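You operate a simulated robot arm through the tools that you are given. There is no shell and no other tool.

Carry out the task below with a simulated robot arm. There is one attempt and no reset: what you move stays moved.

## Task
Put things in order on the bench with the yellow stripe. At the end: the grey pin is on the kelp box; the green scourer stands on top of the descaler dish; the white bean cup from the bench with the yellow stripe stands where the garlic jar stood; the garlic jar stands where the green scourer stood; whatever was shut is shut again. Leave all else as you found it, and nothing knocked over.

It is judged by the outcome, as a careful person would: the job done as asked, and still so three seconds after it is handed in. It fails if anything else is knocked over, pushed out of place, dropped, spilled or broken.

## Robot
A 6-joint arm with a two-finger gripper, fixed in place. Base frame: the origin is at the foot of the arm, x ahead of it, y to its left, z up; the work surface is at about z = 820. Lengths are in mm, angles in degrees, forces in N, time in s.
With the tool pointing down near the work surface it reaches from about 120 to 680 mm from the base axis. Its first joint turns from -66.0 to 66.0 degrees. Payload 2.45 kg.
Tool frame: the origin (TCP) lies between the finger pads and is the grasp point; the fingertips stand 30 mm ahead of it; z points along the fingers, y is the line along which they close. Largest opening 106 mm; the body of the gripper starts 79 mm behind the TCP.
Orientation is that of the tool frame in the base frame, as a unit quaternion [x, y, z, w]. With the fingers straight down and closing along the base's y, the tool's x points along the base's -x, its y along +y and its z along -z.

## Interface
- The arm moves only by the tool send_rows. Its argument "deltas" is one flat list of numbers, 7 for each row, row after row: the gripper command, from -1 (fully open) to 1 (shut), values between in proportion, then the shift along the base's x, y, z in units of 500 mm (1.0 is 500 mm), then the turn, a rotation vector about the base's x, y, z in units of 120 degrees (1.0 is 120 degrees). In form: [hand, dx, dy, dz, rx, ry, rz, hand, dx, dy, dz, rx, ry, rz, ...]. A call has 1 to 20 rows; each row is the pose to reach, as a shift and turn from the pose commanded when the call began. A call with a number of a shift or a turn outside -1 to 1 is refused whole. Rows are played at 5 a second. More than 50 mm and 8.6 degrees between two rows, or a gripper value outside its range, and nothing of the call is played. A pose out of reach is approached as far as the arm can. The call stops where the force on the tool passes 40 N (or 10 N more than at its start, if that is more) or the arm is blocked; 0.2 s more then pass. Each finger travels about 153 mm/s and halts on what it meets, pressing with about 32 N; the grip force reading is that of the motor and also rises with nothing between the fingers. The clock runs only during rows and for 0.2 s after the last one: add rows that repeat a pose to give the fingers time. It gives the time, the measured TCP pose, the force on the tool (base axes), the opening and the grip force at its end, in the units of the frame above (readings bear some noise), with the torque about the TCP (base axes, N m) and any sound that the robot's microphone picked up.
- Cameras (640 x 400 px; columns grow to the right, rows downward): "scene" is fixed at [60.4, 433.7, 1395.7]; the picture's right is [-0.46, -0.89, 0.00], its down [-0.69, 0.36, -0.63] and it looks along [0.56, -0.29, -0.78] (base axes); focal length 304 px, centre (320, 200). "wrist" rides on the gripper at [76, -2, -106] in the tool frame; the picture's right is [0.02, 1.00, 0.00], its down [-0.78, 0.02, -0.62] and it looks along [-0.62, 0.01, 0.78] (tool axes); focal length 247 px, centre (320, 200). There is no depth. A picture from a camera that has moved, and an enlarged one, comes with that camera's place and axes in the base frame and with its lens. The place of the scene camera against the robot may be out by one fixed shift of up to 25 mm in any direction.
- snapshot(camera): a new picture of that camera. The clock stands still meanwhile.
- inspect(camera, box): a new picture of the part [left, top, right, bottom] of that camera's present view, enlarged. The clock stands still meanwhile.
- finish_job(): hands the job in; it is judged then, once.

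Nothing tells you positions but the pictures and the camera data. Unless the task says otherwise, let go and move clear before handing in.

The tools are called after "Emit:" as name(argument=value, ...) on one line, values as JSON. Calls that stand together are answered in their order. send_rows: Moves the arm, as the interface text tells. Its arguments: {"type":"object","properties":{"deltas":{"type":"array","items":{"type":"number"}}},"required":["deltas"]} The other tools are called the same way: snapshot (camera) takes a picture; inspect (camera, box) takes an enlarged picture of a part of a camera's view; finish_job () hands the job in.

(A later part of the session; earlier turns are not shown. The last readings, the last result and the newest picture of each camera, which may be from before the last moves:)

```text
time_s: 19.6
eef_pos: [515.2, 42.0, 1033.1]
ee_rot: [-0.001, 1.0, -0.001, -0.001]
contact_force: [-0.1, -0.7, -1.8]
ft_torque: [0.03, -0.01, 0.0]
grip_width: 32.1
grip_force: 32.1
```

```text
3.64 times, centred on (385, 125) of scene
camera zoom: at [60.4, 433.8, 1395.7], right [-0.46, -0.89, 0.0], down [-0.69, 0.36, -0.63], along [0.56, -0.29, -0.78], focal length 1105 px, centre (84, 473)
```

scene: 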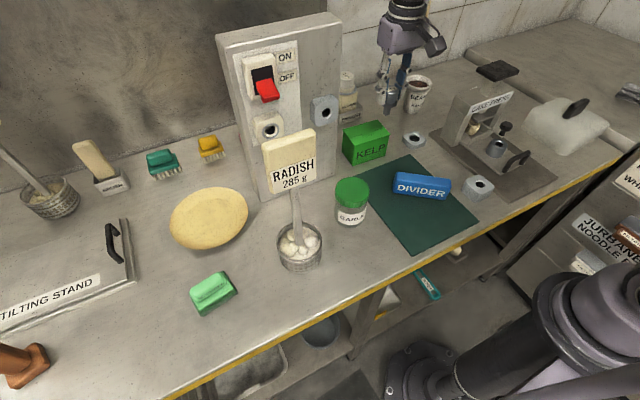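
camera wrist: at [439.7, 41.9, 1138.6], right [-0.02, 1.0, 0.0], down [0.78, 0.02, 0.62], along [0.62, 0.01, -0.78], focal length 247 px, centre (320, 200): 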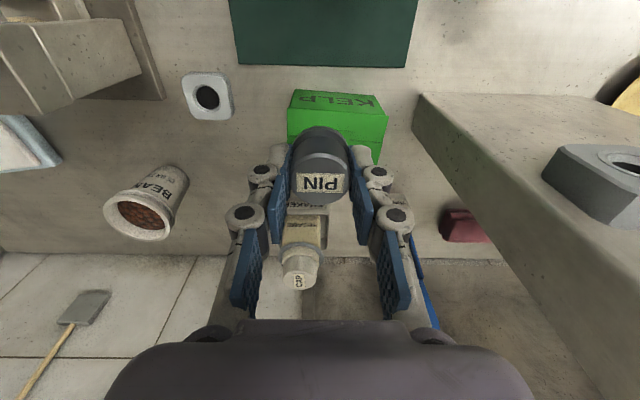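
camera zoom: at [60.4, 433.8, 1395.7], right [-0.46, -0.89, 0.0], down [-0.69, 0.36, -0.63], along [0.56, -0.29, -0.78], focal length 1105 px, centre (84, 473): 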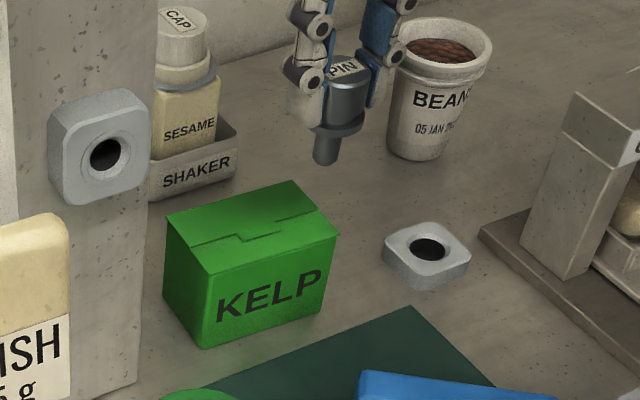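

The lid is flat with a central seam; its near half spans about x 522–553. I'll set the pin's shaft at about (538, 28), first coming to just above the lid.

Emit:
send_rows(deltas=[1, 0.015, -0.01, 0, 0, 0, 0, 1, 0.03, -0.02, 0, 0, 0, 0, 1, 0.044, -0.029, -0.01, 0, 0, 0, 1, 0.044, -0.029, -0.04, 0, 0, 0, 1, 0.044, -0.029, -0.08, 0, 0, 0, 1, 0.044, -0.029, -0.11, 0, 0, 0, 1, 0.044, -0.029, -0.125, 0, 0, 0, 1, 0.044, -0.029, -0.13, 0, 0, 0, 1, 0.044, -0.029, -0.13, 0, 0, 0])

Emit:
inspect(camera="scene", box=[330, 70, 440, 180])

Emit:
snapshot(camera="wrist")

```text
time_s: 21.6
eef_pos: [537.2, 27.8, 964.5]
ee_rot: [0.0, 1.0, -0.001, 0.0]
contact_force: [0.3, -0.4, -1.3]
ft_torque: [0.0, 0.0, 0.03]
grip_width: 32.2
grip_force: 32.2
```

```text
3.64 times, centred on (385, 125) of scene
camera zoom: at [60.4, 433.7, 1395.7], right [-0.46, -0.89, 0.0], down [-0.69, 0.36, -0.63], along [0.56, -0.29, -0.78], focal length 1105 px, centre (84, 473)
```

zoom: 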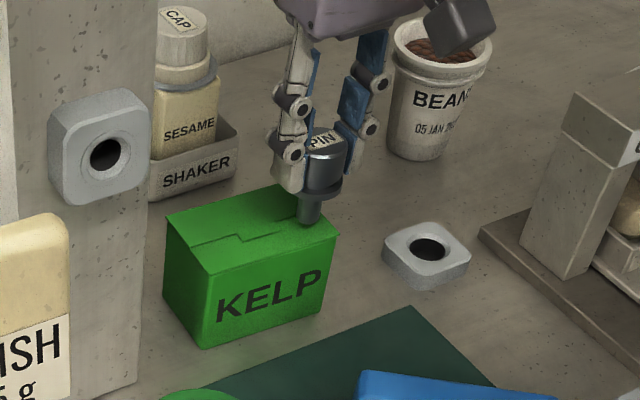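

```text
taken
camera wrist: at [461.9, 26.9, 1072.2], right [-0.02, 1.0, 0.0], down [0.78, 0.02, 0.62], along [0.62, 0.01, -0.78], focal length 247 px, centre (320, 200)
```

wrist: 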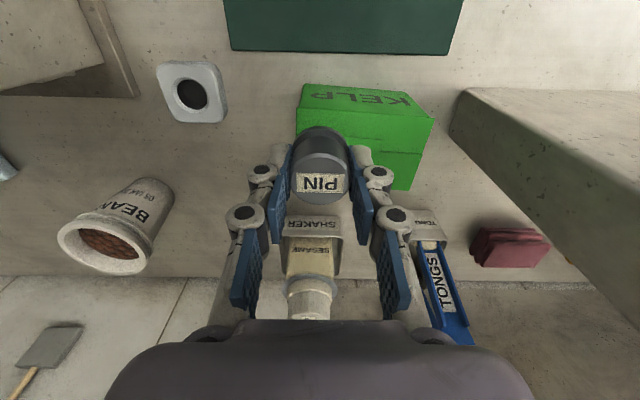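

The shaft is over the near-right part of the lid with good margins. I'll lower in small steps and watch for contact.

Emit:
send_rows(deltas=[1, 0, 0, -0.006, 0, 0, 0, 1, 0, 0, -0.012, 0, 0, 0, 1, 0, 0, -0.016, 0, 0, 0])

Emit:
send_rows(deltas=[1, 0, 0, -0.004, 0, 0, 0, 1, 0, 0, -0.004, 0, 0, 0])

Emit:
send_rows(deltas=[1, 0, 0, -0.004, 0, 0, 0, 1, 0, 0, -0.004, 0, 0, 0])

```text
time_s: 22.4
eef_pos: [537.4, 27.8, 957.7]
ee_rot: [0.0, 1.0, 0.0, 0.001]
contact_force: [0.3, 1.3, 27.2]
ft_torque: [0.1, 0.02, 0.01]
grip_width: 32.3
grip_force: 32.0
```

```text
time_s: 22.8
eef_pos: [538.1, 28.7, 958.9]
ee_rot: [0.0, 1.0, -0.001, 0.0]
contact_force: [-1.5, 1.2, 9.2]
ft_torque: [0.03, 0.11, 0.0]
grip_width: 32.3
grip_force: 31.8
stopped in row 1: the force on the tool passed its limit at 44 N (the readings are from after the stop); the commanded pose is now the measured one
```

```text
time_s: 23.3
eef_pos: [536.5, 28.3, 958.7]
ee_rot: [0.0, 1.0, 0.0, -0.001]
contact_force: [-2.1, 0.6, 9.3]
ft_torque: [-0.01, 0.1, 0.01]
grip_width: 32.2
grip_force: 32.0
stopped in row 2: the force on the tool passed its limit at 42 N (the readings are from after the stop); the commanded pose is now the measured one
```

Contact came a little earlier than expected, at about z 958, and the push peaked at 44 N. I'll check that the box is unharmed before releasing.

Emit:
inspect(camera="scene", box=[330, 70, 440, 180])

Emit:
inspect(camera="wrist", box=[240, 70, 440, 220])

```text
3.64 times, centred on (385, 125) of scene
camera zoom: at [60.2, 433.7, 1395.7], right [-0.46, -0.89, 0.0], down [-0.69, 0.36, -0.63], along [0.56, -0.29, -0.78], focal length 1105 px, centre (84, 473)
```

zoom: 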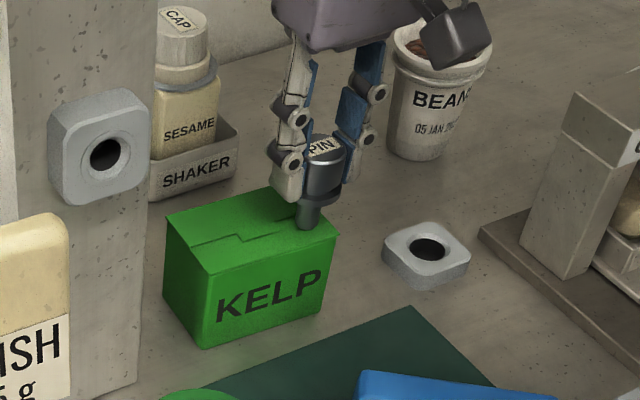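

```text
2.67 times, centred on (340, 145) of wrist
camera zoom: at [462.1, 26.6, 1064.9], right [-0.02, 1.0, 0.0], down [0.78, 0.02, 0.62], along [0.62, 0.01, -0.78], focal length 659 px, centre (267, 347)
```

zoom: 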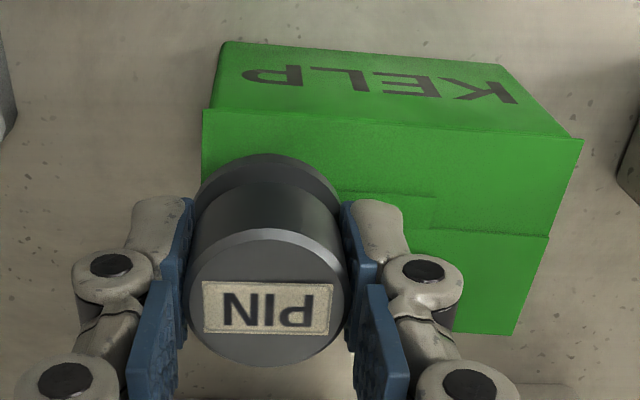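

The box hasn't moved. I'll relieve the pressure slightly before opening.

Emit:
send_rows(deltas=[1, 0, 0, 0.001, 0, 0, 0, 1, 0, 0, 0.001, 0, 0, 0])

```text
time_s: 23.9
eef_pos: [539.2, 28.8, 958.6]
ee_rot: [0.0, 1.0, 0.0, 0.0]
contact_force: [-1.7, -0.5, 2.6]
ft_torque: [-0.02, 0.12, 0.04]
grip_width: 32.2
grip_force: 32.4
```

Emit:
send_rows(deltas=[1, -0.001, 0, 0, 0, 0, 0, 0.42, -0.001, 0, 0, 0, 0, 0, 0.38, -0.001, 0, 0, 0, 0, 0, 0.36, -0.001, 0, 0, 0, 0, 0, 0.33, -0.001, 0, 0, 0, 0, 0, 0.28, -0.001, 0, 0, 0, 0, 0, 0.2, -0.001, 0, 0, 0, 0, 0, 0.1, -0.001, 0, 0, 0, 0, 0, 0, -0.001, 0, 0, 0, 0, 0, 0, -0.001, 0, 0, 0, 0, 0])

Emit:
snapshot(camera="wrist")

Emit:
inspect(camera="scene", box=[330, 70, 440, 180])

```text
time_s: 26.1
eef_pos: [538.8, 28.4, 957.8]
ee_rot: [0.0, 1.0, 0.0, 0.0]
contact_force: [0.1, -0.2, 0.5]
ft_torque: [-0.02, 0.02, -0.03]
grip_width: 52.8
grip_force: 0.0
```

```text
taken
camera wrist: at [462.5, 27.2, 1065.0], right [-0.02, 1.0, 0.0], down [0.78, 0.02, 0.62], along [0.62, 0.01, -0.78], focal length 247 px, centre (320, 200)
```

wrist: 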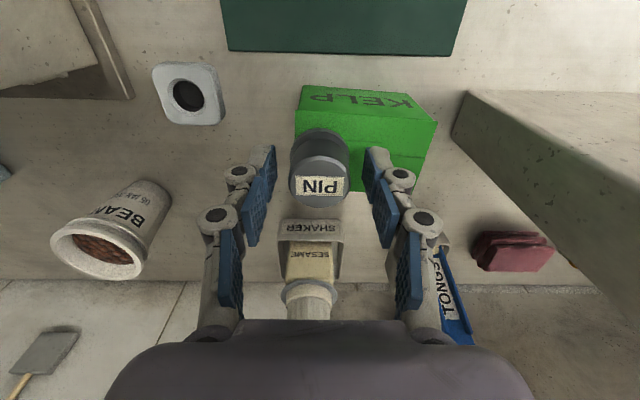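

```text
3.64 times, centred on (385, 125) of scene
camera zoom: at [60.4, 433.7, 1395.7], right [-0.46, -0.89, 0.0], down [-0.69, 0.36, -0.63], along [0.56, -0.29, -0.78], focal length 1105 px, centre (84, 473)
```

zoom: 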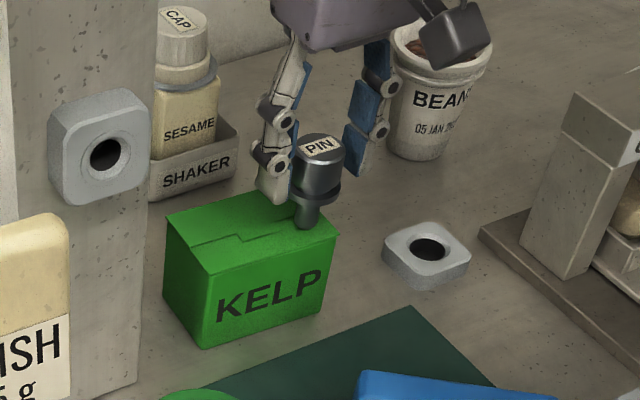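

The pin stands free on the kelp box. Lifting straight up, clear of it.

Emit:
send_rows(deltas=[-0.05, 0, 0, 0.01, 0, 0, 0, -0.05, 0, 0, 0.03, 0, 0, 0, -0.05, 0, 0, 0.06, 0, 0, 0, -0.05, 0, 0, 0.1, 0, 0, 0, -0.05, 0, 0, 0.15, 0, 0, 0, -0.05, 0, 0, 0.2, 0, 0, 0, -0.05, 0, 0, 0.25, 0, 0, 0])

Emit:
inspect(camera="scene", box=[330, 70, 440, 180])

Emit:
snapshot(camera="wrist")

```text
time_s: 27.7
eef_pos: [537.7, 27.5, 1083.0]
ee_rot: [0.001, 1.0, 0.0, 0.0]
contact_force: [0.2, 0.2, 0.5]
ft_torque: [-0.02, 0.01, 0.0]
grip_width: 56.1
grip_force: 0.0
```

```text
3.64 times, centred on (385, 125) of scene
camera zoom: at [60.4, 433.7, 1395.7], right [-0.46, -0.89, 0.0], down [-0.69, 0.36, -0.63], along [0.56, -0.29, -0.78], focal length 1105 px, centre (84, 473)
```

zoom: 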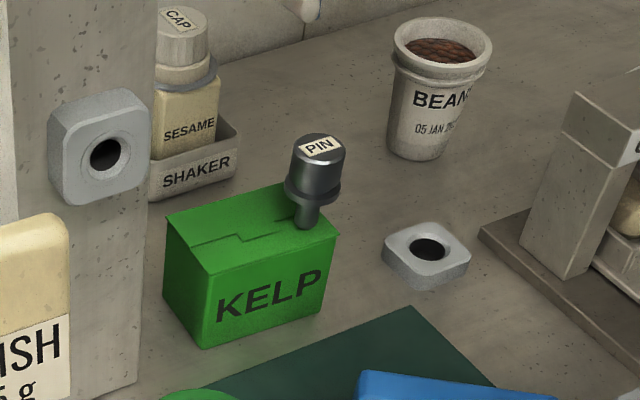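

```text
taken
camera wrist: at [462.5, 26.5, 1189.9], right [-0.02, 1.0, 0.0], down [0.78, 0.02, 0.62], along [0.62, 0.01, -0.78], focal length 247 px, centre (320, 200)
```

wrist: 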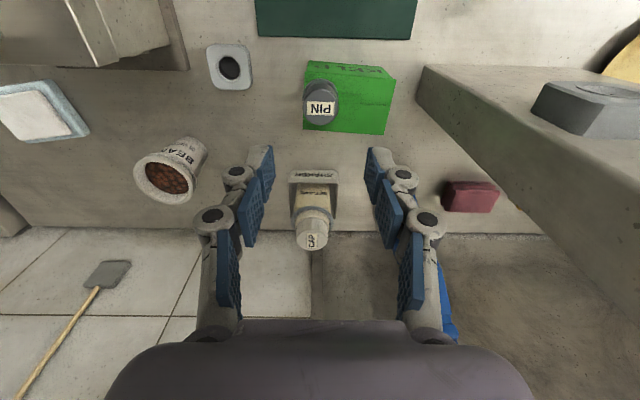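

The pin is upright on the kelp box and settled. Next is the scourer, near (353, 515); I'll retract and swing left at height, keeping well inside of the tall radish sign at about (350, 342).

Emit:
send_rows(deltas=[-0.5, -0.08, 0.006, 0.034, 0, 0, 0, -0.8, -0.16, 0.012, 0.068, 0, 0, 0, -1, -0.24, 0.018, 0.102, 0, 0, 0, -1, -0.316, 0.024, 0.134, 0, 0, 0, -1, -0.372, 0.08, 0.15, 0, 0, 0, -1, -0.428, 0.14, 0.166, 0, 0, 0, -1, -0.484, 0.208, 0.174, 0, 0, 0, -1, -0.54, 0.28, 0.174, 0, 0, 0, -1, -0.59, 0.35, 0.174, 0, 0, 0, -1, -0.62, 0.43, 0.174, 0, 0, 0, -1, -0.63, 0.52, 0.174, 0, 0, 0, -1, -0.632, 0.61, 0.174, 0, 0, 0])

Emit:
snapshot(camera="wrist")

Emit:
snapshot(camera="scene")

```text
time_s: 30.3
eef_pos: [223.4, 334.5, 1172.8]
ee_rot: [0.001, 1.0, 0.0, 0.0]
contact_force: [1.2, 0.0, 0.1]
ft_torque: [-0.02, 0.02, -0.01]
grip_width: 105.8
grip_force: 0.1
```

```text
taken
camera wrist: at [147.3, 332.9, 1278.8], right [-0.02, 1.0, 0.0], down [0.78, 0.02, 0.62], along [0.62, 0.01, -0.78], focal length 247 px, centre (320, 200)
```

wrist: 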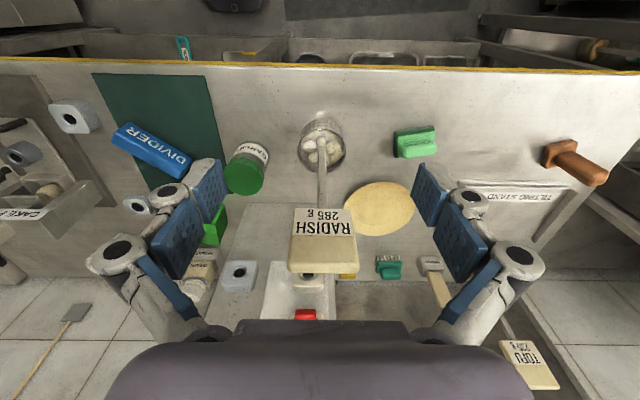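

```text
taken
```

scene: 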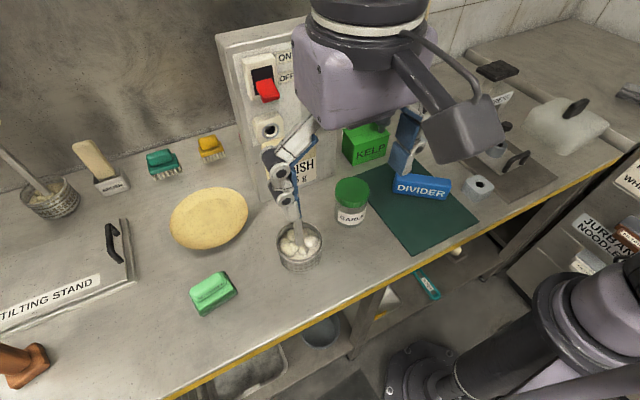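

The sign stands at about (351, 338) up to z≈1127, and the scourer is near (349, 513). I'll move round behind it to look down on the scourer.

Emit:
send_rows(deltas=[-1, 0.006, 0.08, -0.01, 0, 0, 0, -1, 0.02, 0.16, -0.03, 0, 0, 0, -1, 0.04, 0.24, -0.07, 0, 0, 0, -1, 0.06, 0.3, -0.12, 0, 0, 0, -1, 0.075, 0.34, -0.17, 0, 0, 0, -1, 0.086, 0.36, -0.22, 0, 0, 0, -1, 0.086, 0.36, -0.22, 0, 0, 0])

Emit:
snapshot(camera="wrist")

Emit:
snapshot(camera="scene")

```text
time_s: 31.9
eef_pos: [266.3, 512.9, 1060.1]
ee_rot: [0.0, 1.0, 0.0, 0.0]
contact_force: [-0.6, -0.6, 0.0]
ft_torque: [0.02, 0.02, 0.0]
grip_width: 106.0
grip_force: 0.0
```

```text
taken
camera wrist: at [189.9, 511.5, 1166.4], right [-0.02, 1.0, 0.0], down [0.78, 0.02, 0.62], along [0.62, 0.01, -0.78], focal length 247 px, centre (320, 200)
```

wrist: 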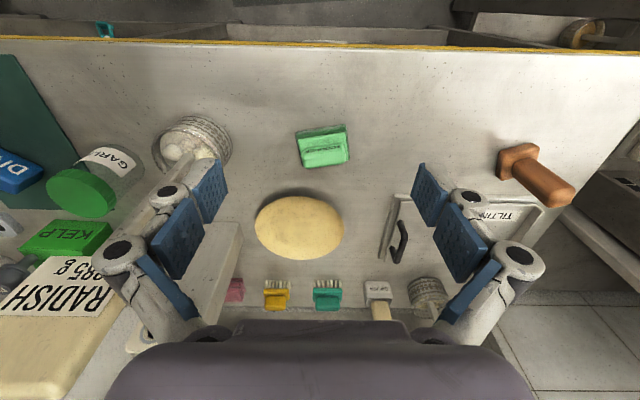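

```text
taken
```

scene: 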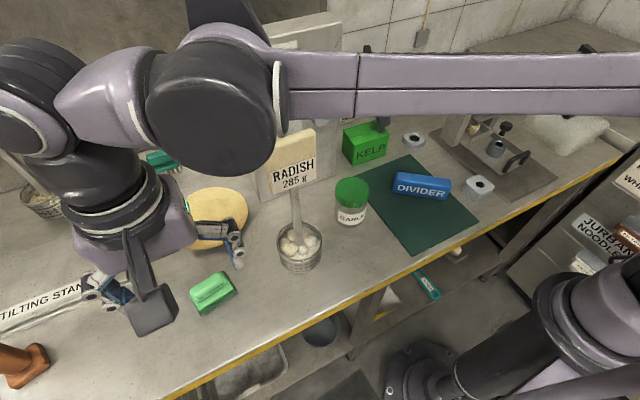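

The forearm passes high over the sign with room. I'll zoom in on the scourer to get its exact pose.

Emit:
inspect(camera="wrist", box=[260, 100, 400, 190])

Emit:
inspect(camera="wrist", box=[0, 90, 240, 240])

```text
4.44 times, centred on (330, 145) of wrist
camera zoom: at [189.9, 511.5, 1166.4], right [-0.02, 1.0, 0.0], down [0.78, 0.02, 0.62], along [0.62, 0.01, -0.78], focal length 1098 px, centre (276, 444)
```

zoom: 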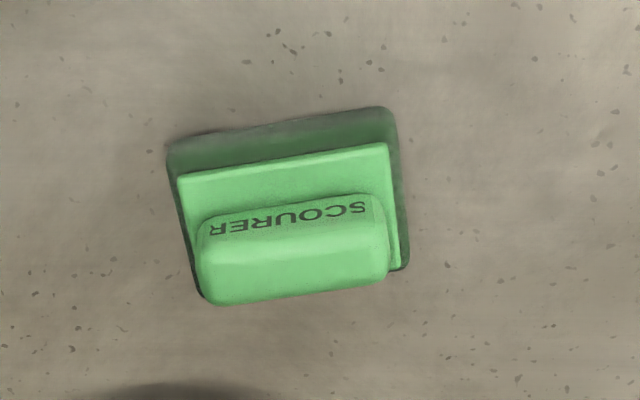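

```text
2.67 times, centred on (120, 165) of wrist
camera zoom: at [189.9, 511.5, 1166.4], right [-0.02, 1.0, 0.0], down [0.78, 0.02, 0.62], along [0.62, 0.01, -0.78], focal length 659 px, centre (853, 293)
```

zoom: 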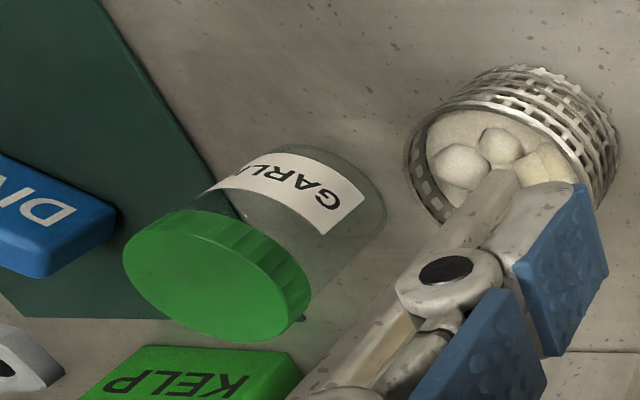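

The scourer (about 74 × 60 mm, 38 mm high) is centred near (363, 519), turned about 12°. The dish lies near radius 697, close to the arm's limit, so I'll test here in free space how far the vertical tool can reach.

Emit:
send_rows(deltas=[-1, 0.05, 0.024, -0.03, 0, 0, 0, -1, 0.1, 0.046, -0.06, 0, 0, 0, -1, 0.16, 0.07, -0.09, 0, 0, 0, -1, 0.215, 0.095, -0.12, 0, 0, 0, -1, 0.268, 0.12, -0.15, 0, 0, 0, -1, 0.268, 0.12, -0.2, 0, 0, 0, -1, 0.268, 0.12, -0.26, 0, 0, 0, -1, 0.268, 0.12, -0.3, 0, 0, 0, -1, 0.268, 0.12, -0.3, 0, 0, 0])

Emit:
snapshot(camera="scene")

```text
time_s: 33.9
eef_pos: [394.4, 568.1, 908.9]
ee_rot: [0.0, 1.0, -0.001, 0.0]
contact_force: [-0.4, -0.5, 0.4]
ft_torque: [0.01, 0.0, 0.01]
grip_width: 106.3
grip_force: 0.0
out of reach, approached as far as the arm can: row 4, 5, 6, 7, 8, 9
```

```text
taken
```

scene: 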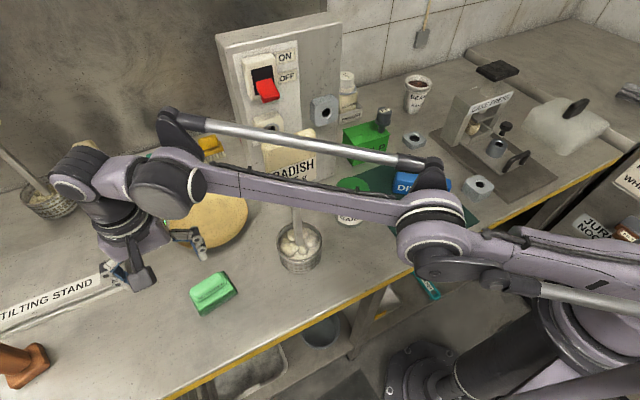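

The vertical tool stops at about radius 691 here, so I'll grip the scourer about 15 mm off-centre so that it can reach over the dish. Now I come above the scourer, turned 12° to match it, and look again.

Emit:
send_rows(deltas=[-1, -0.02, -0.02, 0.03, 0, 0, 0, -1, -0.045, -0.05, 0.04, 0, 0, 0.03, -1, -0.07, -0.08, 0.042, 0, 0, 0.065, -1, -0.0928, -0.1038, 0.042, 0, 0, 0.1017, -1, -0.0928, -0.1038, 0.042, 0, 0, 0.1017])

Emit:
snapshot(camera="wrist")

Emit:
inspect(camera="wrist", box=[230, 80, 410, 200])

Emit:
snapshot(camera="scene")

```text
time_s: 35.1
eef_pos: [348.5, 516.9, 930.7]
ee_rot: [-0.106, 0.994, 0.0, -0.001]
contact_force: [-0.4, -0.1, 0.6]
ft_torque: [0.01, 0.02, 0.0]
grip_width: 105.9
grip_force: 0.1
```

```text
taken
camera wrist: at [274.9, 498.8, 1037.5], right [-0.23, 0.97, 0.0], down [0.76, 0.18, 0.62], along [0.6, 0.14, -0.78], focal length 247 px, centre (320, 200)
```

wrist: 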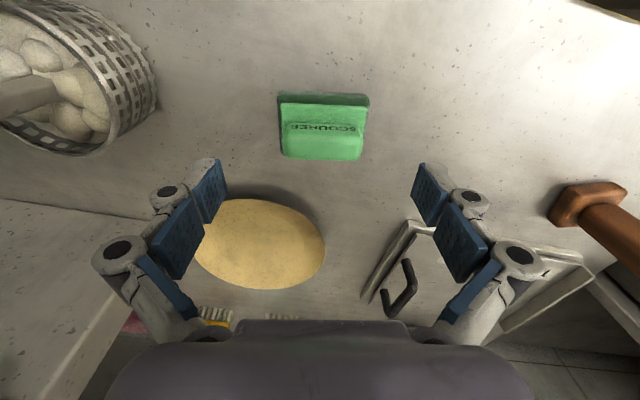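

```text
3.33 times, centred on (320, 140) of wrist
camera zoom: at [274.9, 498.8, 1037.5], right [-0.23, 0.97, 0.0], down [0.76, 0.18, 0.62], along [0.6, 0.14, -0.78], focal length 823 px, centre (320, 400)
```

zoom: 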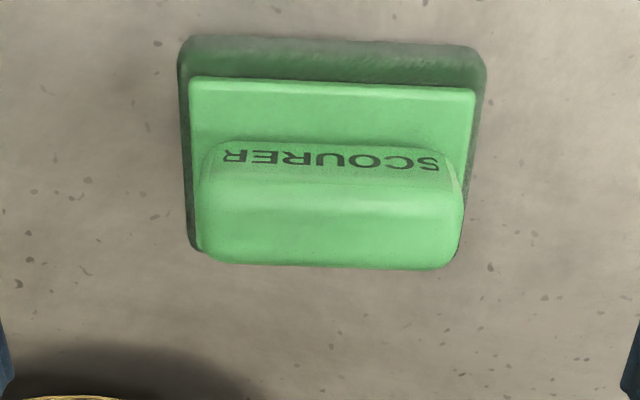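

```text
taken
```

scene: 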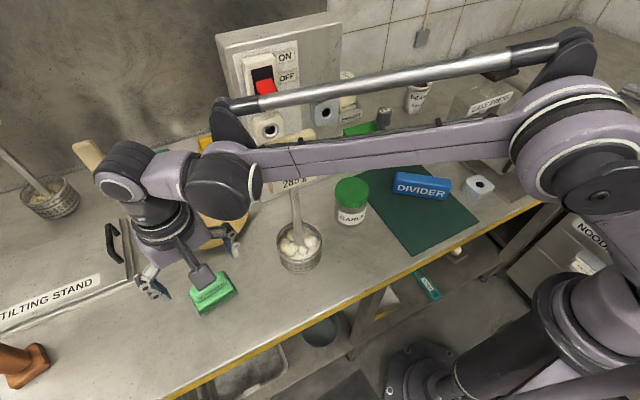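

The scourer is centred within about 1 mm between the fingers. Descending to z≈856 with the fingers open around its ends.

Emit:
send_rows(deltas=[-1, -0.002, 0.001, -0.03, 0, 0, -0.003, -1, -0.002, 0.001, -0.07, 0, 0, -0.003, -1, -0.002, 0.001, -0.11, 0, 0, -0.003, -1, -0.002, 0.001, -0.135, 0, 0, -0.003, -1, -0.002, 0.001, -0.148, 0, 0, -0.003, -1, -0.002, 0.001, -0.148, 0, 0, -0.003])

Emit:
snapshot(camera="wrist")

Emit:
snapshot(camera="scene")

```text
time_s: 36.5
eef_pos: [347.9, 515.1, 856.8]
ee_rot: [-0.103, 0.995, 0.0, 0.0]
contact_force: [1.2, -0.3, 0.8]
ft_torque: [-0.02, -0.01, 0.02]
grip_width: 105.9
grip_force: 0.1
```

```text
taken
camera wrist: at [274.2, 499.0, 962.5], right [-0.23, 0.97, 0.0], down [0.76, 0.18, 0.62], along [0.61, 0.14, -0.78], focal length 247 px, centre (320, 200)
```

wrist: 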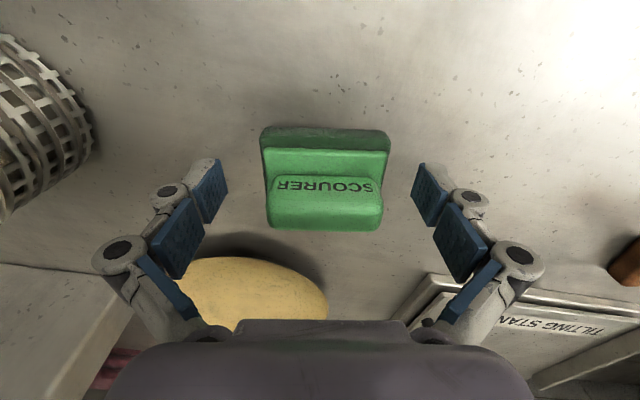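

```text
taken
```

scene: 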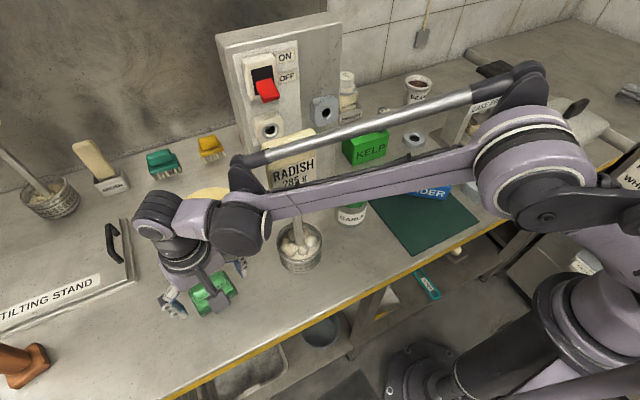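

Fingers are well placed around the scourer. Closing.

Emit:
send_rows(deltas=[-0.6, 0, 0, 0, 0, 0, 0, -0.4, 0, 0, 0, 0, 0, 0, -0.2, 0, 0, 0, 0, 0, 0, 0, 0, 0, 0, 0, 0, 0, 0.5, 0, 0, 0, 0, 0, 0, 1, 0, 0, 0, 0, 0, 0, 1, 0, 0, 0, 0, 0, 0])

Emit:
inspect(camera="wrist", box=[180, 100, 460, 260])

```text
time_s: 38.1
eef_pos: [349.1, 517.3, 856.8]
ee_rot: [-0.103, 0.995, 0.0, 0.0]
contact_force: [0.8, 1.1, 7.2]
ft_torque: [0.03, -0.06, -0.01]
grip_width: 74.3
grip_force: 32.1
```

```text
2.29 times, centred on (320, 180) of wrist
camera zoom: at [274.1, 499.0, 963.0], right [-0.23, 0.97, 0.0], down [0.76, 0.18, 0.62], along [0.61, 0.14, -0.78], focal length 564 px, centre (320, 246)
```

zoom: 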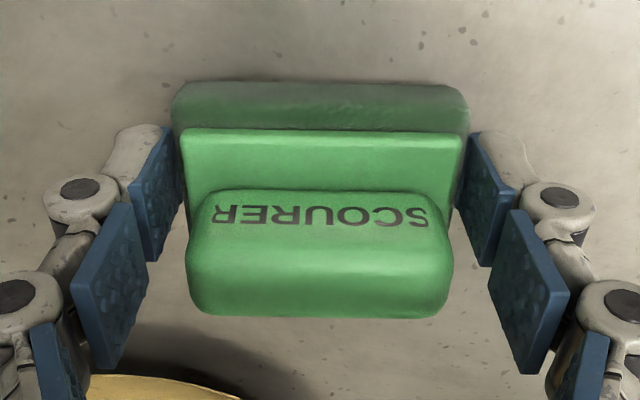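

Gripped at 74 mm. Lifting slowly a little and checking it comes along level.

Emit:
send_rows(deltas=[1, 0, 0, 0.01, 0, 0, 0, 1, 0, 0, 0.025, 0, 0, 0, 1, 0, 0, 0.05, 0, 0, 0, 1, 0, 0, 0.08, 0, 0, 0, 1, 0, 0, 0.08, 0, 0, 0])

Emit:
inspect(camera="wrist", box=[180, 100, 460, 260])

Emit:
inspect(camera="scene", box=[120, 180, 300, 320])

```text
time_s: 39.3
eef_pos: [346.8, 516.5, 897.4]
ee_rot: [-0.103, 0.995, 0.0, 0.0]
contact_force: [0.5, 1.0, -1.1]
ft_torque: [0.02, -0.02, 0.0]
grip_width: 74.0
grip_force: 31.9
```

```text
2.29 times, centred on (320, 180) of wrist
camera zoom: at [273.7, 499.5, 1003.2], right [-0.23, 0.97, 0.0], down [0.76, 0.18, 0.62], along [0.61, 0.14, -0.78], focal length 564 px, centre (320, 246)
```

zoom: 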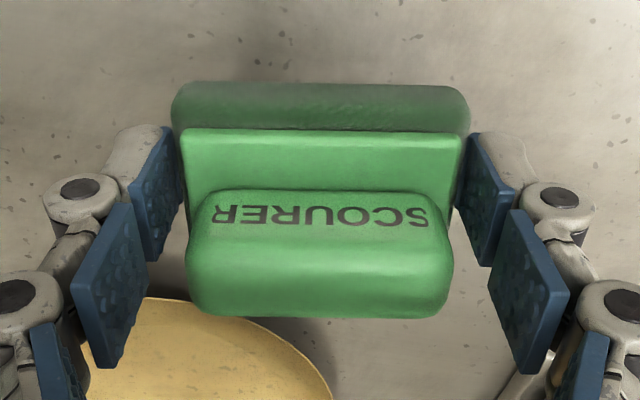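

```text
2.86 times, centred on (210, 250) of scene
camera zoom: at [60.4, 433.8, 1395.7], right [-0.46, -0.89, 0.0], down [-0.69, 0.36, -0.63], along [0.56, -0.29, -0.78], focal length 868 px, centre (634, 57)
```

zoom: 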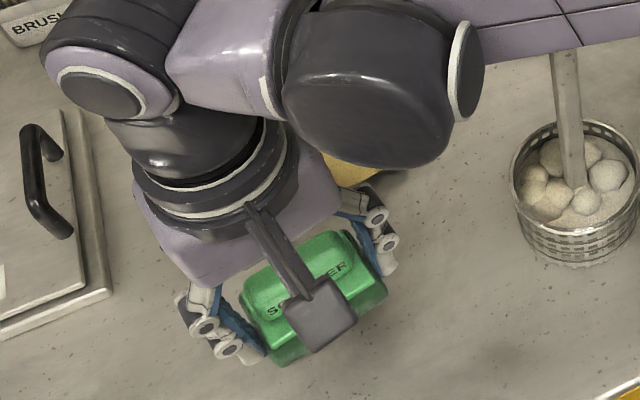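

The scourer is held level; its spot was centred at about (361.5, 520). I'll carry it up and back around the sign to the middle of the workspace at height.

Emit:
send_rows(deltas=[1, -0.04, -0.002, 0.09, 0, 0, 0, 1, -0.08, -0.004, 0.176, 0, 0, 0, 1, -0.13, -0.012, 0.256, 0, 0, 0, 1, -0.172, -0.032, 0.336, 0, 0, -0.02, 1, -0.204, -0.07, 0.412, 0, 0, -0.04, 1, -0.226, -0.124, 0.476, 0, 0, -0.06, 1, -0.24, -0.194, 0.52, 0, 0, -0.08, 1, -0.248, -0.27, 0.546, 0, 0, -0.098, 1, -0.25, -0.352, 0.566, 0, 0, -0.098, 1, -0.25, -0.44, 0.566, 0, 0, -0.098, 1, -0.244, -0.53, 0.566, 0, 0, -0.098, 1, -0.236, -0.62, 0.566, 0, 0, -0.098, 1, -0.22, -0.706, 0.566, 0, 0, -0.098, 1, -0.196, -0.79, 0.566, 0, 0, -0.098, 1, -0.164, -0.872, 0.566, 0, 0, -0.098, 1, -0.124, -0.95, 0.566, 0, 0, -0.098])

Emit:
snapshot(camera="scene")

```text
time_s: 42.7
eef_pos: [284.1, 41.9, 1180.2]
ee_rot: [-0.001, 1.0, 0.0, 0.0]
contact_force: [-0.5, -0.4, -1.4]
ft_torque: [0.01, 0.04, 0.0]
grip_width: 74.0
grip_force: 31.8
```

```text
taken
```

scene: 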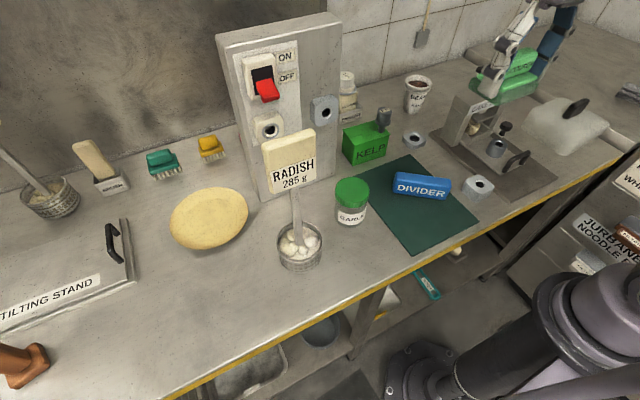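

Everything else is unchanged. Now I carry the scourer on to a viewing position near the dish.

Emit:
send_rows(deltas=[1, 0.0425, -0.0619, -0.005, 0, 0, 0, 1, 0.085, -0.1238, -0.01, 0, 0, 0, 1, 0.1275, -0.1857, -0.015, 0, 0, 0, 1, 0.17, -0.2476, -0.02, 0, 0, 0, 1, 0.2125, -0.3095, -0.025, 0, 0, 0, 1, 0.255, -0.3714, -0.03, 0, 0, 0, 1, 0.2975, -0.4333, -0.035, 0, 0, 0, 1, 0.34, -0.4952, -0.04, 0, 0, 0, 1, 0.3825, -0.5571, -0.045, 0, 0, 0, 1, 0.425, -0.619, -0.05, 0, 0, 0, 1, 0.4675, -0.6809, -0.055, 0, 0, 0, 1, 0.51, -0.7428, -0.06, 0, 0, 0, 1, 0.51, -0.7428, -0.06, 0, 0, 0])

Emit:
snapshot(camera="wrist")

Emit:
inspect(camera="wrist", box=[200, 20, 400, 145])

Emit:
snapshot(camera="scene")

```text
time_s: 45.5
eef_pos: [516.9, -316.1, 1129.1]
ee_rot: [-0.001, 1.0, 0.0, 0.001]
contact_force: [0.1, 0.1, -0.5]
ft_torque: [0.0, 0.0, -0.03]
grip_width: 73.9
grip_force: 32.2
out of reach, approached as far as the arm can: row 11, 12, 13
```

```text
taken
camera wrist: at [441.3, -317.0, 1236.6], right [-0.02, 1.0, 0.0], down [0.78, 0.02, 0.62], along [0.62, 0.01, -0.78], focal length 247 px, centre (320, 200)
```

wrist: 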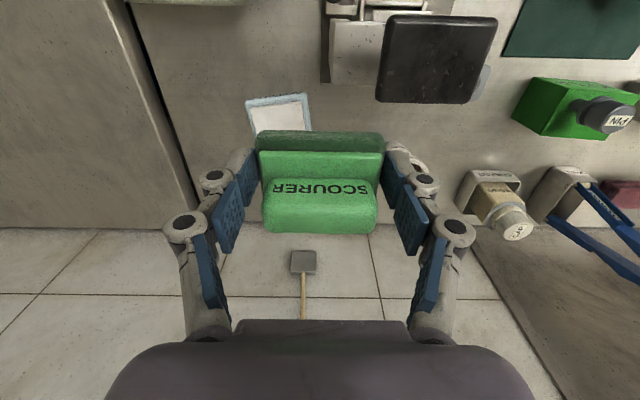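

```text
3.20 times, centred on (300, 82) of wrist
camera zoom: at [441.3, -317.0, 1236.6], right [-0.02, 1.0, 0.0], down [0.78, 0.02, 0.62], along [0.62, 0.01, -0.78], focal length 790 px, centre (384, 576)
```

zoom: 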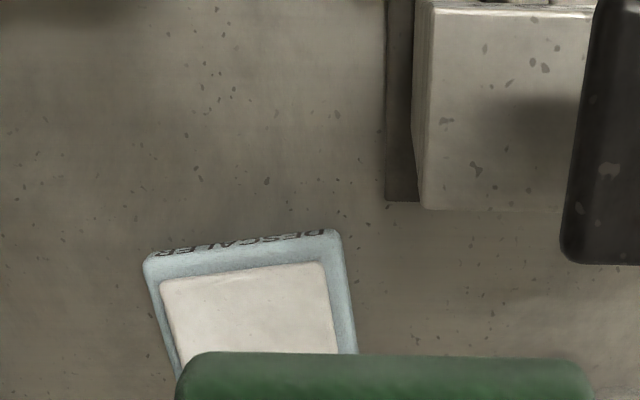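

```text
taken
```

scene: 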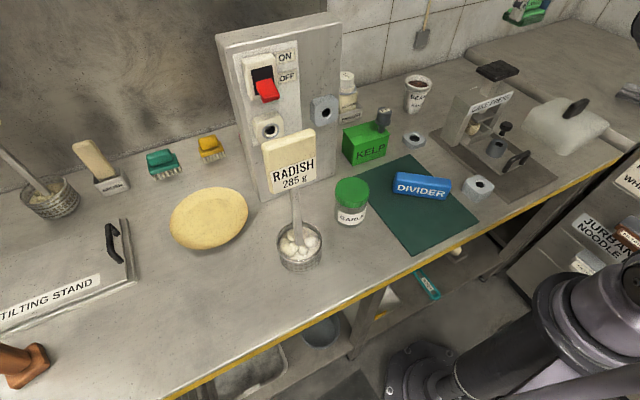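

The dish's near edge runs from about (549, -339) to (564, -435), turned about 9°. To see it all, I'll drop lower and a bit to the left so the scourer doesn't block the view.

Emit:
send_rows(deltas=[1, 0.01, 0.03, -0.06, 0, 0, 0, 1, 0.03, 0.06, -0.12, 0, 0, 0, 1, 0.06, 0.08, -0.19, 0, 0, 0, 1, 0.086, 0.092, -0.258, 0, 0, 0, 1, 0.086, 0.092, -0.258, 0, 0, 0])

Emit:
snapshot(camera="wrist")

Emit:
inspect(camera="wrist", box=[120, 60, 320, 200])

Emit:
snapshot(camera="scene")

```text
time_s: 46.7
eef_pos: [560.6, -270.6, 999.7]
ee_rot: [-0.001, 1.0, 0.0, 0.0]
contact_force: [0.1, -0.1, -0.5]
ft_torque: [0.0, 0.03, 0.02]
grip_width: 74.0
grip_force: 32.4
```

```text
taken
camera wrist: at [485.1, -272.0, 1106.8], right [-0.02, 1.0, 0.0], down [0.78, 0.02, 0.62], along [0.62, 0.01, -0.78], focal length 247 px, centre (320, 200)
```

wrist: 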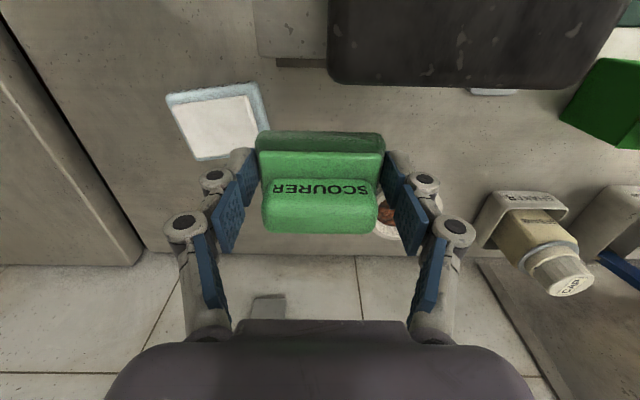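

```text
2.86 times, centred on (220, 130) of wrist
camera zoom: at [485.1, -272.0, 1106.8], right [-0.02, 1.0, 0.0], down [0.78, 0.02, 0.62], along [0.62, 0.01, -0.78], focal length 706 px, centre (606, 400)
```

zoom: 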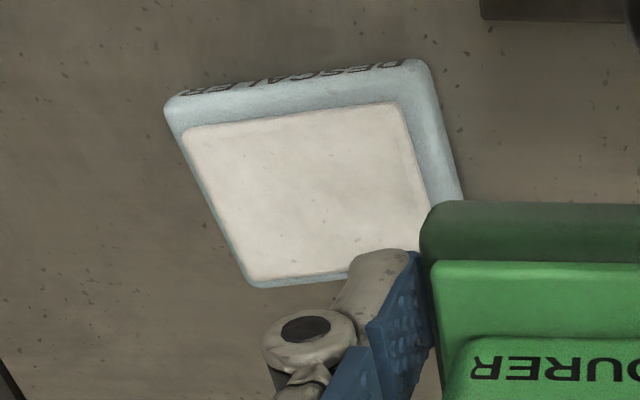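

```text
taken
```

scene: 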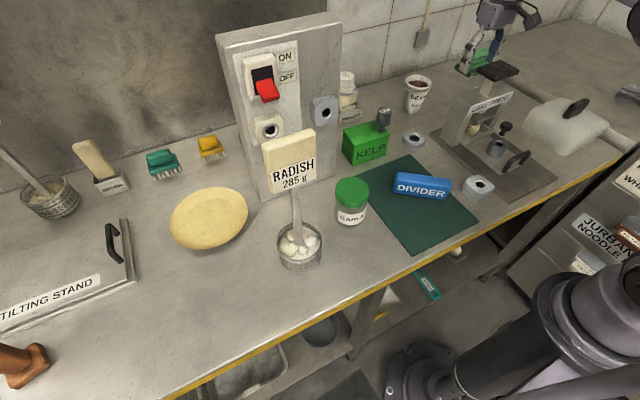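

The dish has a white slab top of about 83 × 63 mm, centred near (595, -380), turned about 8°, with its top near z 848. I'll bring the scourer in above it with matching turn and check.

Emit:
send_rows(deltas=[1, 0, -0.07, 0, 0, 0, 0.0225, 1, -0.004, -0.14, -0.016, 0, 0, 0.0445, 1, -0.011, -0.191, -0.05, 0, 0, 0.0667, 1, -0.011, -0.191, -0.1, 0, 0, 0.0667, 1, 0.011, -0.207, -0.15, 0, 0, 0.0667, 1, 0.027, -0.219, -0.184, 0, 0, 0.0667, 1, 0.027, -0.219, -0.184, 0, 0, 0.0667])

Emit:
snapshot(camera="wrist")

Emit:
inspect(camera="wrist", box=[200, 90, 440, 250])

Emit:
snapshot(camera="scene")

```text
time_s: 48.3
eef_pos: [573.5, -379.6, 907.7]
ee_rot: [-0.071, 0.997, -0.001, 0.0]
contact_force: [-0.3, -0.4, -0.6]
ft_torque: [0.01, 0.04, 0.0]
grip_width: 74.2
grip_force: 31.7
```

```text
taken
camera wrist: at [499.2, -391.2, 1014.7], right [-0.16, 0.99, 0.0], down [0.77, 0.13, 0.62], along [0.61, 0.1, -0.78], focal length 247 px, centre (320, 200)
```

wrist: 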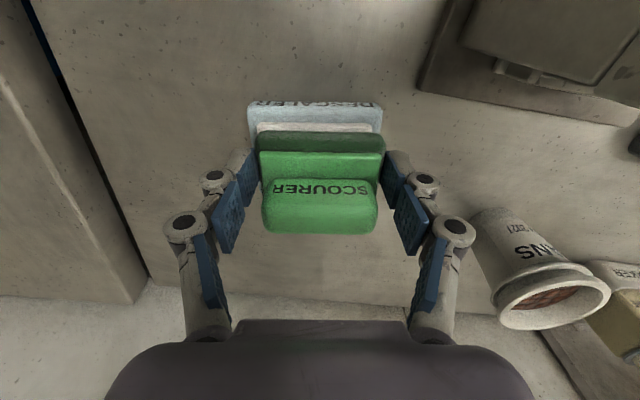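

```text
2.50 times, centred on (320, 170) of wrist
camera zoom: at [499.2, -391.2, 1014.7], right [-0.16, 0.99, 0.0], down [0.77, 0.13, 0.62], along [0.61, 0.1, -0.78], focal length 617 px, centre (320, 275)
```

zoom: 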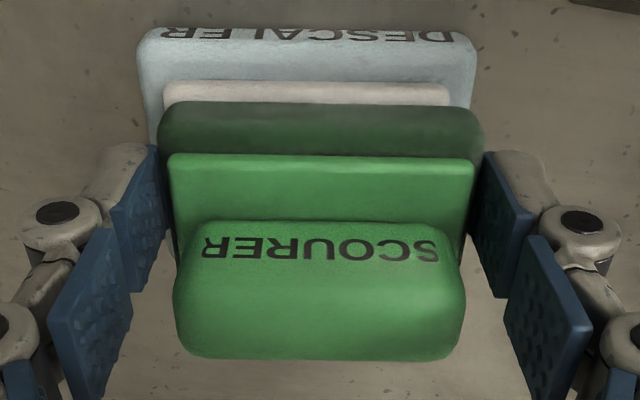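

```text
taken
```

scene: 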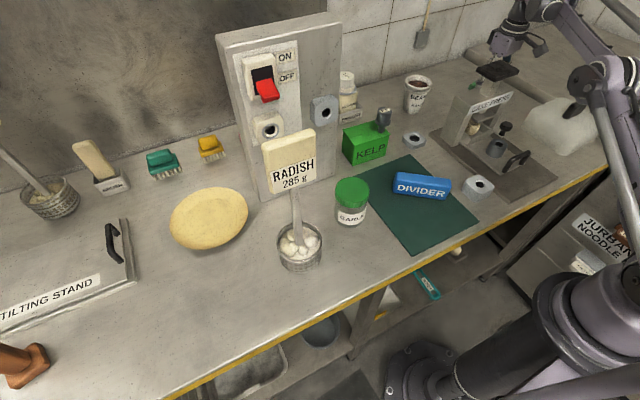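

The scourer is nearly over the dish: I need about 4 mm to the right of the robot and 5 mm further out. I'll shift and come down to just above the slab.

Emit:
send_rows(deltas=[1, 0.0056, -0.0036, -0.008, 0, 0, 0, 1, 0.0112, -0.0072, -0.018, 0, 0, 0, 1, 0.0112, -0.0072, -0.028, 0, 0, 0, 1, 0.0112, -0.0072, -0.028, 0, 0, 0])

Emit:
inspect(camera="wrist", box=[200, 90, 440, 250])

```text
time_s: 49.3
eef_pos: [578.3, -384.0, 892.9]
ee_rot: [-0.072, 0.997, 0.0, 0.0]
contact_force: [0.6, -0.7, -0.2]
ft_torque: [0.0, -0.03, 0.01]
grip_width: 74.0
grip_force: 31.9
```

```text
2.50 times, centred on (320, 170) of wrist
camera zoom: at [504.3, -395.5, 999.9], right [-0.16, 0.99, 0.0], down [0.77, 0.13, 0.62], along [0.61, 0.1, -0.78], focal length 617 px, centre (320, 275)
```

zoom: 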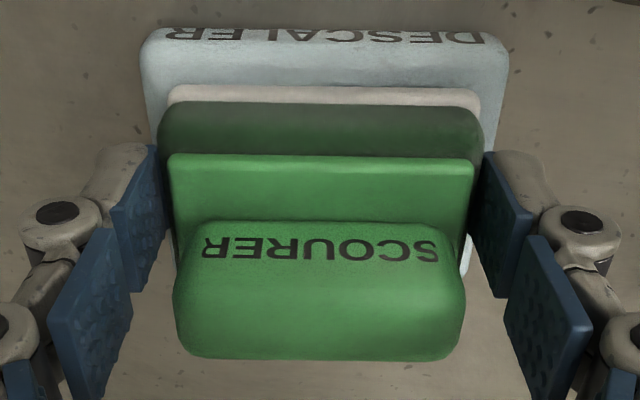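

Well aligned now. Lowering in small single steps and watching for contact.

Emit:
send_rows(deltas=[1, 0, 0, -0.004, 0, 0, 0, 1, 0, 0, -0.006, 0, 0, 0, 1, 0, 0, -0.006, 0, 0, 0])

```text
time_s: 50.1
eef_pos: [579.4, -383.1, 890.6]
ee_rot: [-0.071, 0.997, 0.0, 0.0]
contact_force: [0.7, -0.1, 0.0]
ft_torque: [0.0, 0.02, -0.02]
grip_width: 74.3
grip_force: 31.9
```

Emit:
send_rows(deltas=[1, 0, 0, -0.002, 0, 0, 0, 1, 0, 0, -0.004, 0, 0, 0, 1, 0, 0, -0.004, 0, 0, 0])

```text
time_s: 50.9
eef_pos: [578.6, -383.4, 889.6]
ee_rot: [-0.071, 0.997, 0.0, 0.0]
contact_force: [0.5, -0.2, -0.1]
ft_torque: [0.02, 0.03, 0.04]
grip_width: 74.3
grip_force: 32.5
```

Emit:
send_rows(deltas=[1, 0, 0, -0.002, 0, 0, 0, 1, 0, 0, -0.004, 0, 0, 0, 1, 0, 0, -0.004, 0, 0, 0])

```text
time_s: 51.7
eef_pos: [579.2, -383.5, 889.3]
ee_rot: [-0.07, 0.998, 0.001, -0.001]
contact_force: [-0.5, 1.0, -0.5]
ft_torque: [0.03, 0.03, -0.03]
grip_width: 73.9
grip_force: 32.6
```

Emit:
send_rows(deltas=[1, 0, 0, -0.002, 0, 0, 0, 1, 0, 0, -0.004, 0, 0, 0, 1, 0, 0, -0.004, 0, 0, 0])

Emit:
inspect(camera="wrist", box=[200, 90, 440, 250])

```text
time_s: 52.5
eef_pos: [579.6, -384.4, 886.6]
ee_rot: [-0.07, 0.998, -0.001, 0.0]
contact_force: [0.9, -0.1, -0.9]
ft_torque: [-0.03, -0.03, -0.01]
grip_width: 74.3
grip_force: 32.3
```

```text
2.50 times, centred on (320, 170) of wrist
camera zoom: at [504.7, -395.2, 992.3], right [-0.16, 0.99, 0.0], down [0.77, 0.13, 0.62], along [0.61, 0.1, -0.78], focal length 617 px, centre (320, 275)
```

zoom: 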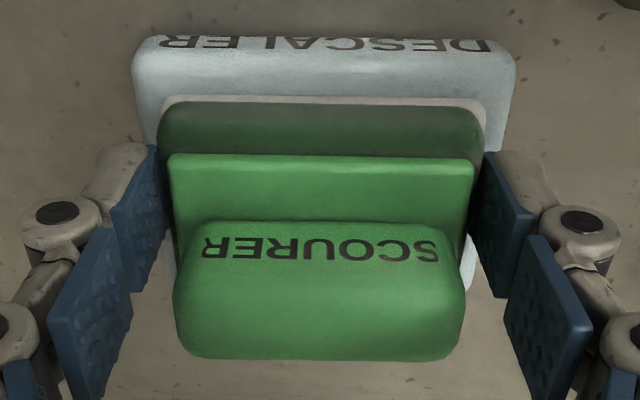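

Emit:
send_rows(deltas=[1, 0, 0, -0.002, 0, 0, 0, 1, 0, 0, -0.004, 0, 0, 0, 1, 0, 0, -0.004, 0, 0, 0])

```text
time_s: 53.3
eef_pos: [579.5, -382.2, 884.8]
ee_rot: [-0.071, 0.997, 0.0, -0.001]
contact_force: [5.4, -2.0, 24.3]
ft_torque: [-0.05, -0.22, -0.01]
grip_width: 74.2
grip_force: 32.6
```

Contact at about z 885. I'll ease off a little before opening.

Emit:
send_rows(deltas=[1, 0, 0, 0.002, 0, 0, 0, 1, 0, 0, 0.002, 0, 0, 0])

Emit:
inspect(camera="wrist", box=[200, 90, 440, 250])

```text
time_s: 53.9
eef_pos: [578.8, -382.7, 884.7]
ee_rot: [-0.07, 0.998, 0.001, 0.0]
contact_force: [2.4, -0.3, 15.2]
ft_torque: [-0.05, -0.13, 0.02]
grip_width: 74.4
grip_force: 31.7
```

```text
2.50 times, centred on (320, 170) of wrist
camera zoom: at [504.0, -395.1, 991.5], right [-0.16, 0.99, 0.0], down [0.77, 0.13, 0.62], along [0.61, 0.1, -0.78], focal length 617 px, centre (320, 275)
```

zoom: 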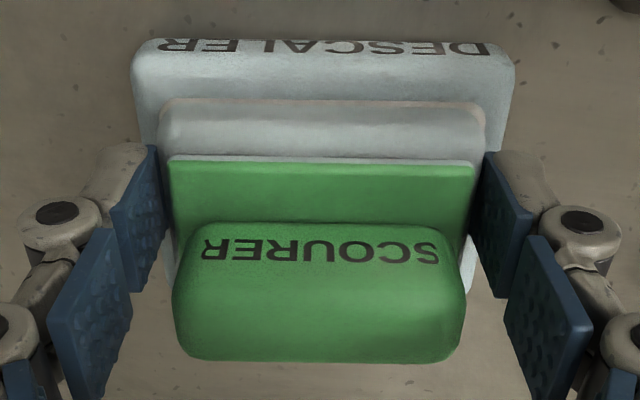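

The pad took on the descaler's colour where it touched, which is to be expected. Easing off a little more, then opening slowly.

Emit:
send_rows(deltas=[1, 0, 0, 0.002, 0, 0, 0, 1, 0, 0, 0.002, 0, 0, 0])

```text
time_s: 54.5
eef_pos: [577.9, -383.7, 885.5]
ee_rot: [-0.07, 0.998, 0.0, -0.001]
contact_force: [0.3, 0.8, -0.8]
ft_torque: [-0.01, 0.01, -0.01]
grip_width: 74.0
grip_force: 31.9
```

Emit:
send_rows(deltas=[-0.38, 0, 0, 0, 0, 0, 0, -0.41, 0, 0, 0, 0, 0, 0, -0.43, 0, 0, 0, 0, 0, 0, -0.47, 0, 0, 0, 0, 0, 0, -0.55, 0, 0, 0, 0, 0, 0, -0.65, 0, 0, 0, 0, 0, 0, -0.8, 0, 0, 0, 0, 0, 0, -0.9, 0, 0, 0, 0, 0, 0, -0.9, 0, 0, 0, 0, 0, 0])

Emit:
inspect(camera="wrist", box=[180, 80, 460, 260])

```text
time_s: 56.5
eef_pos: [579.1, -383.3, 886.7]
ee_rot: [-0.07, 0.998, 0.0, 0.0]
contact_force: [0.3, 0.2, 0.8]
ft_torque: [0.02, -0.02, 0.01]
grip_width: 100.9
grip_force: 0.1
```

```text
2.22 times, centred on (320, 170) of wrist
camera zoom: at [504.2, -395.8, 992.5], right [-0.16, 0.99, 0.0], down [0.77, 0.13, 0.62], along [0.61, 0.1, -0.78], focal length 549 px, centre (320, 267)
```

zoom: 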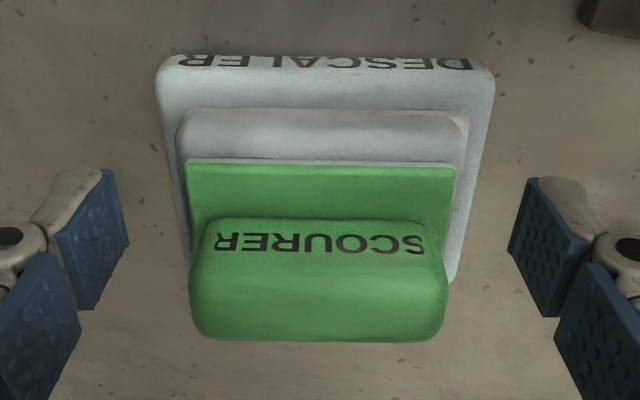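

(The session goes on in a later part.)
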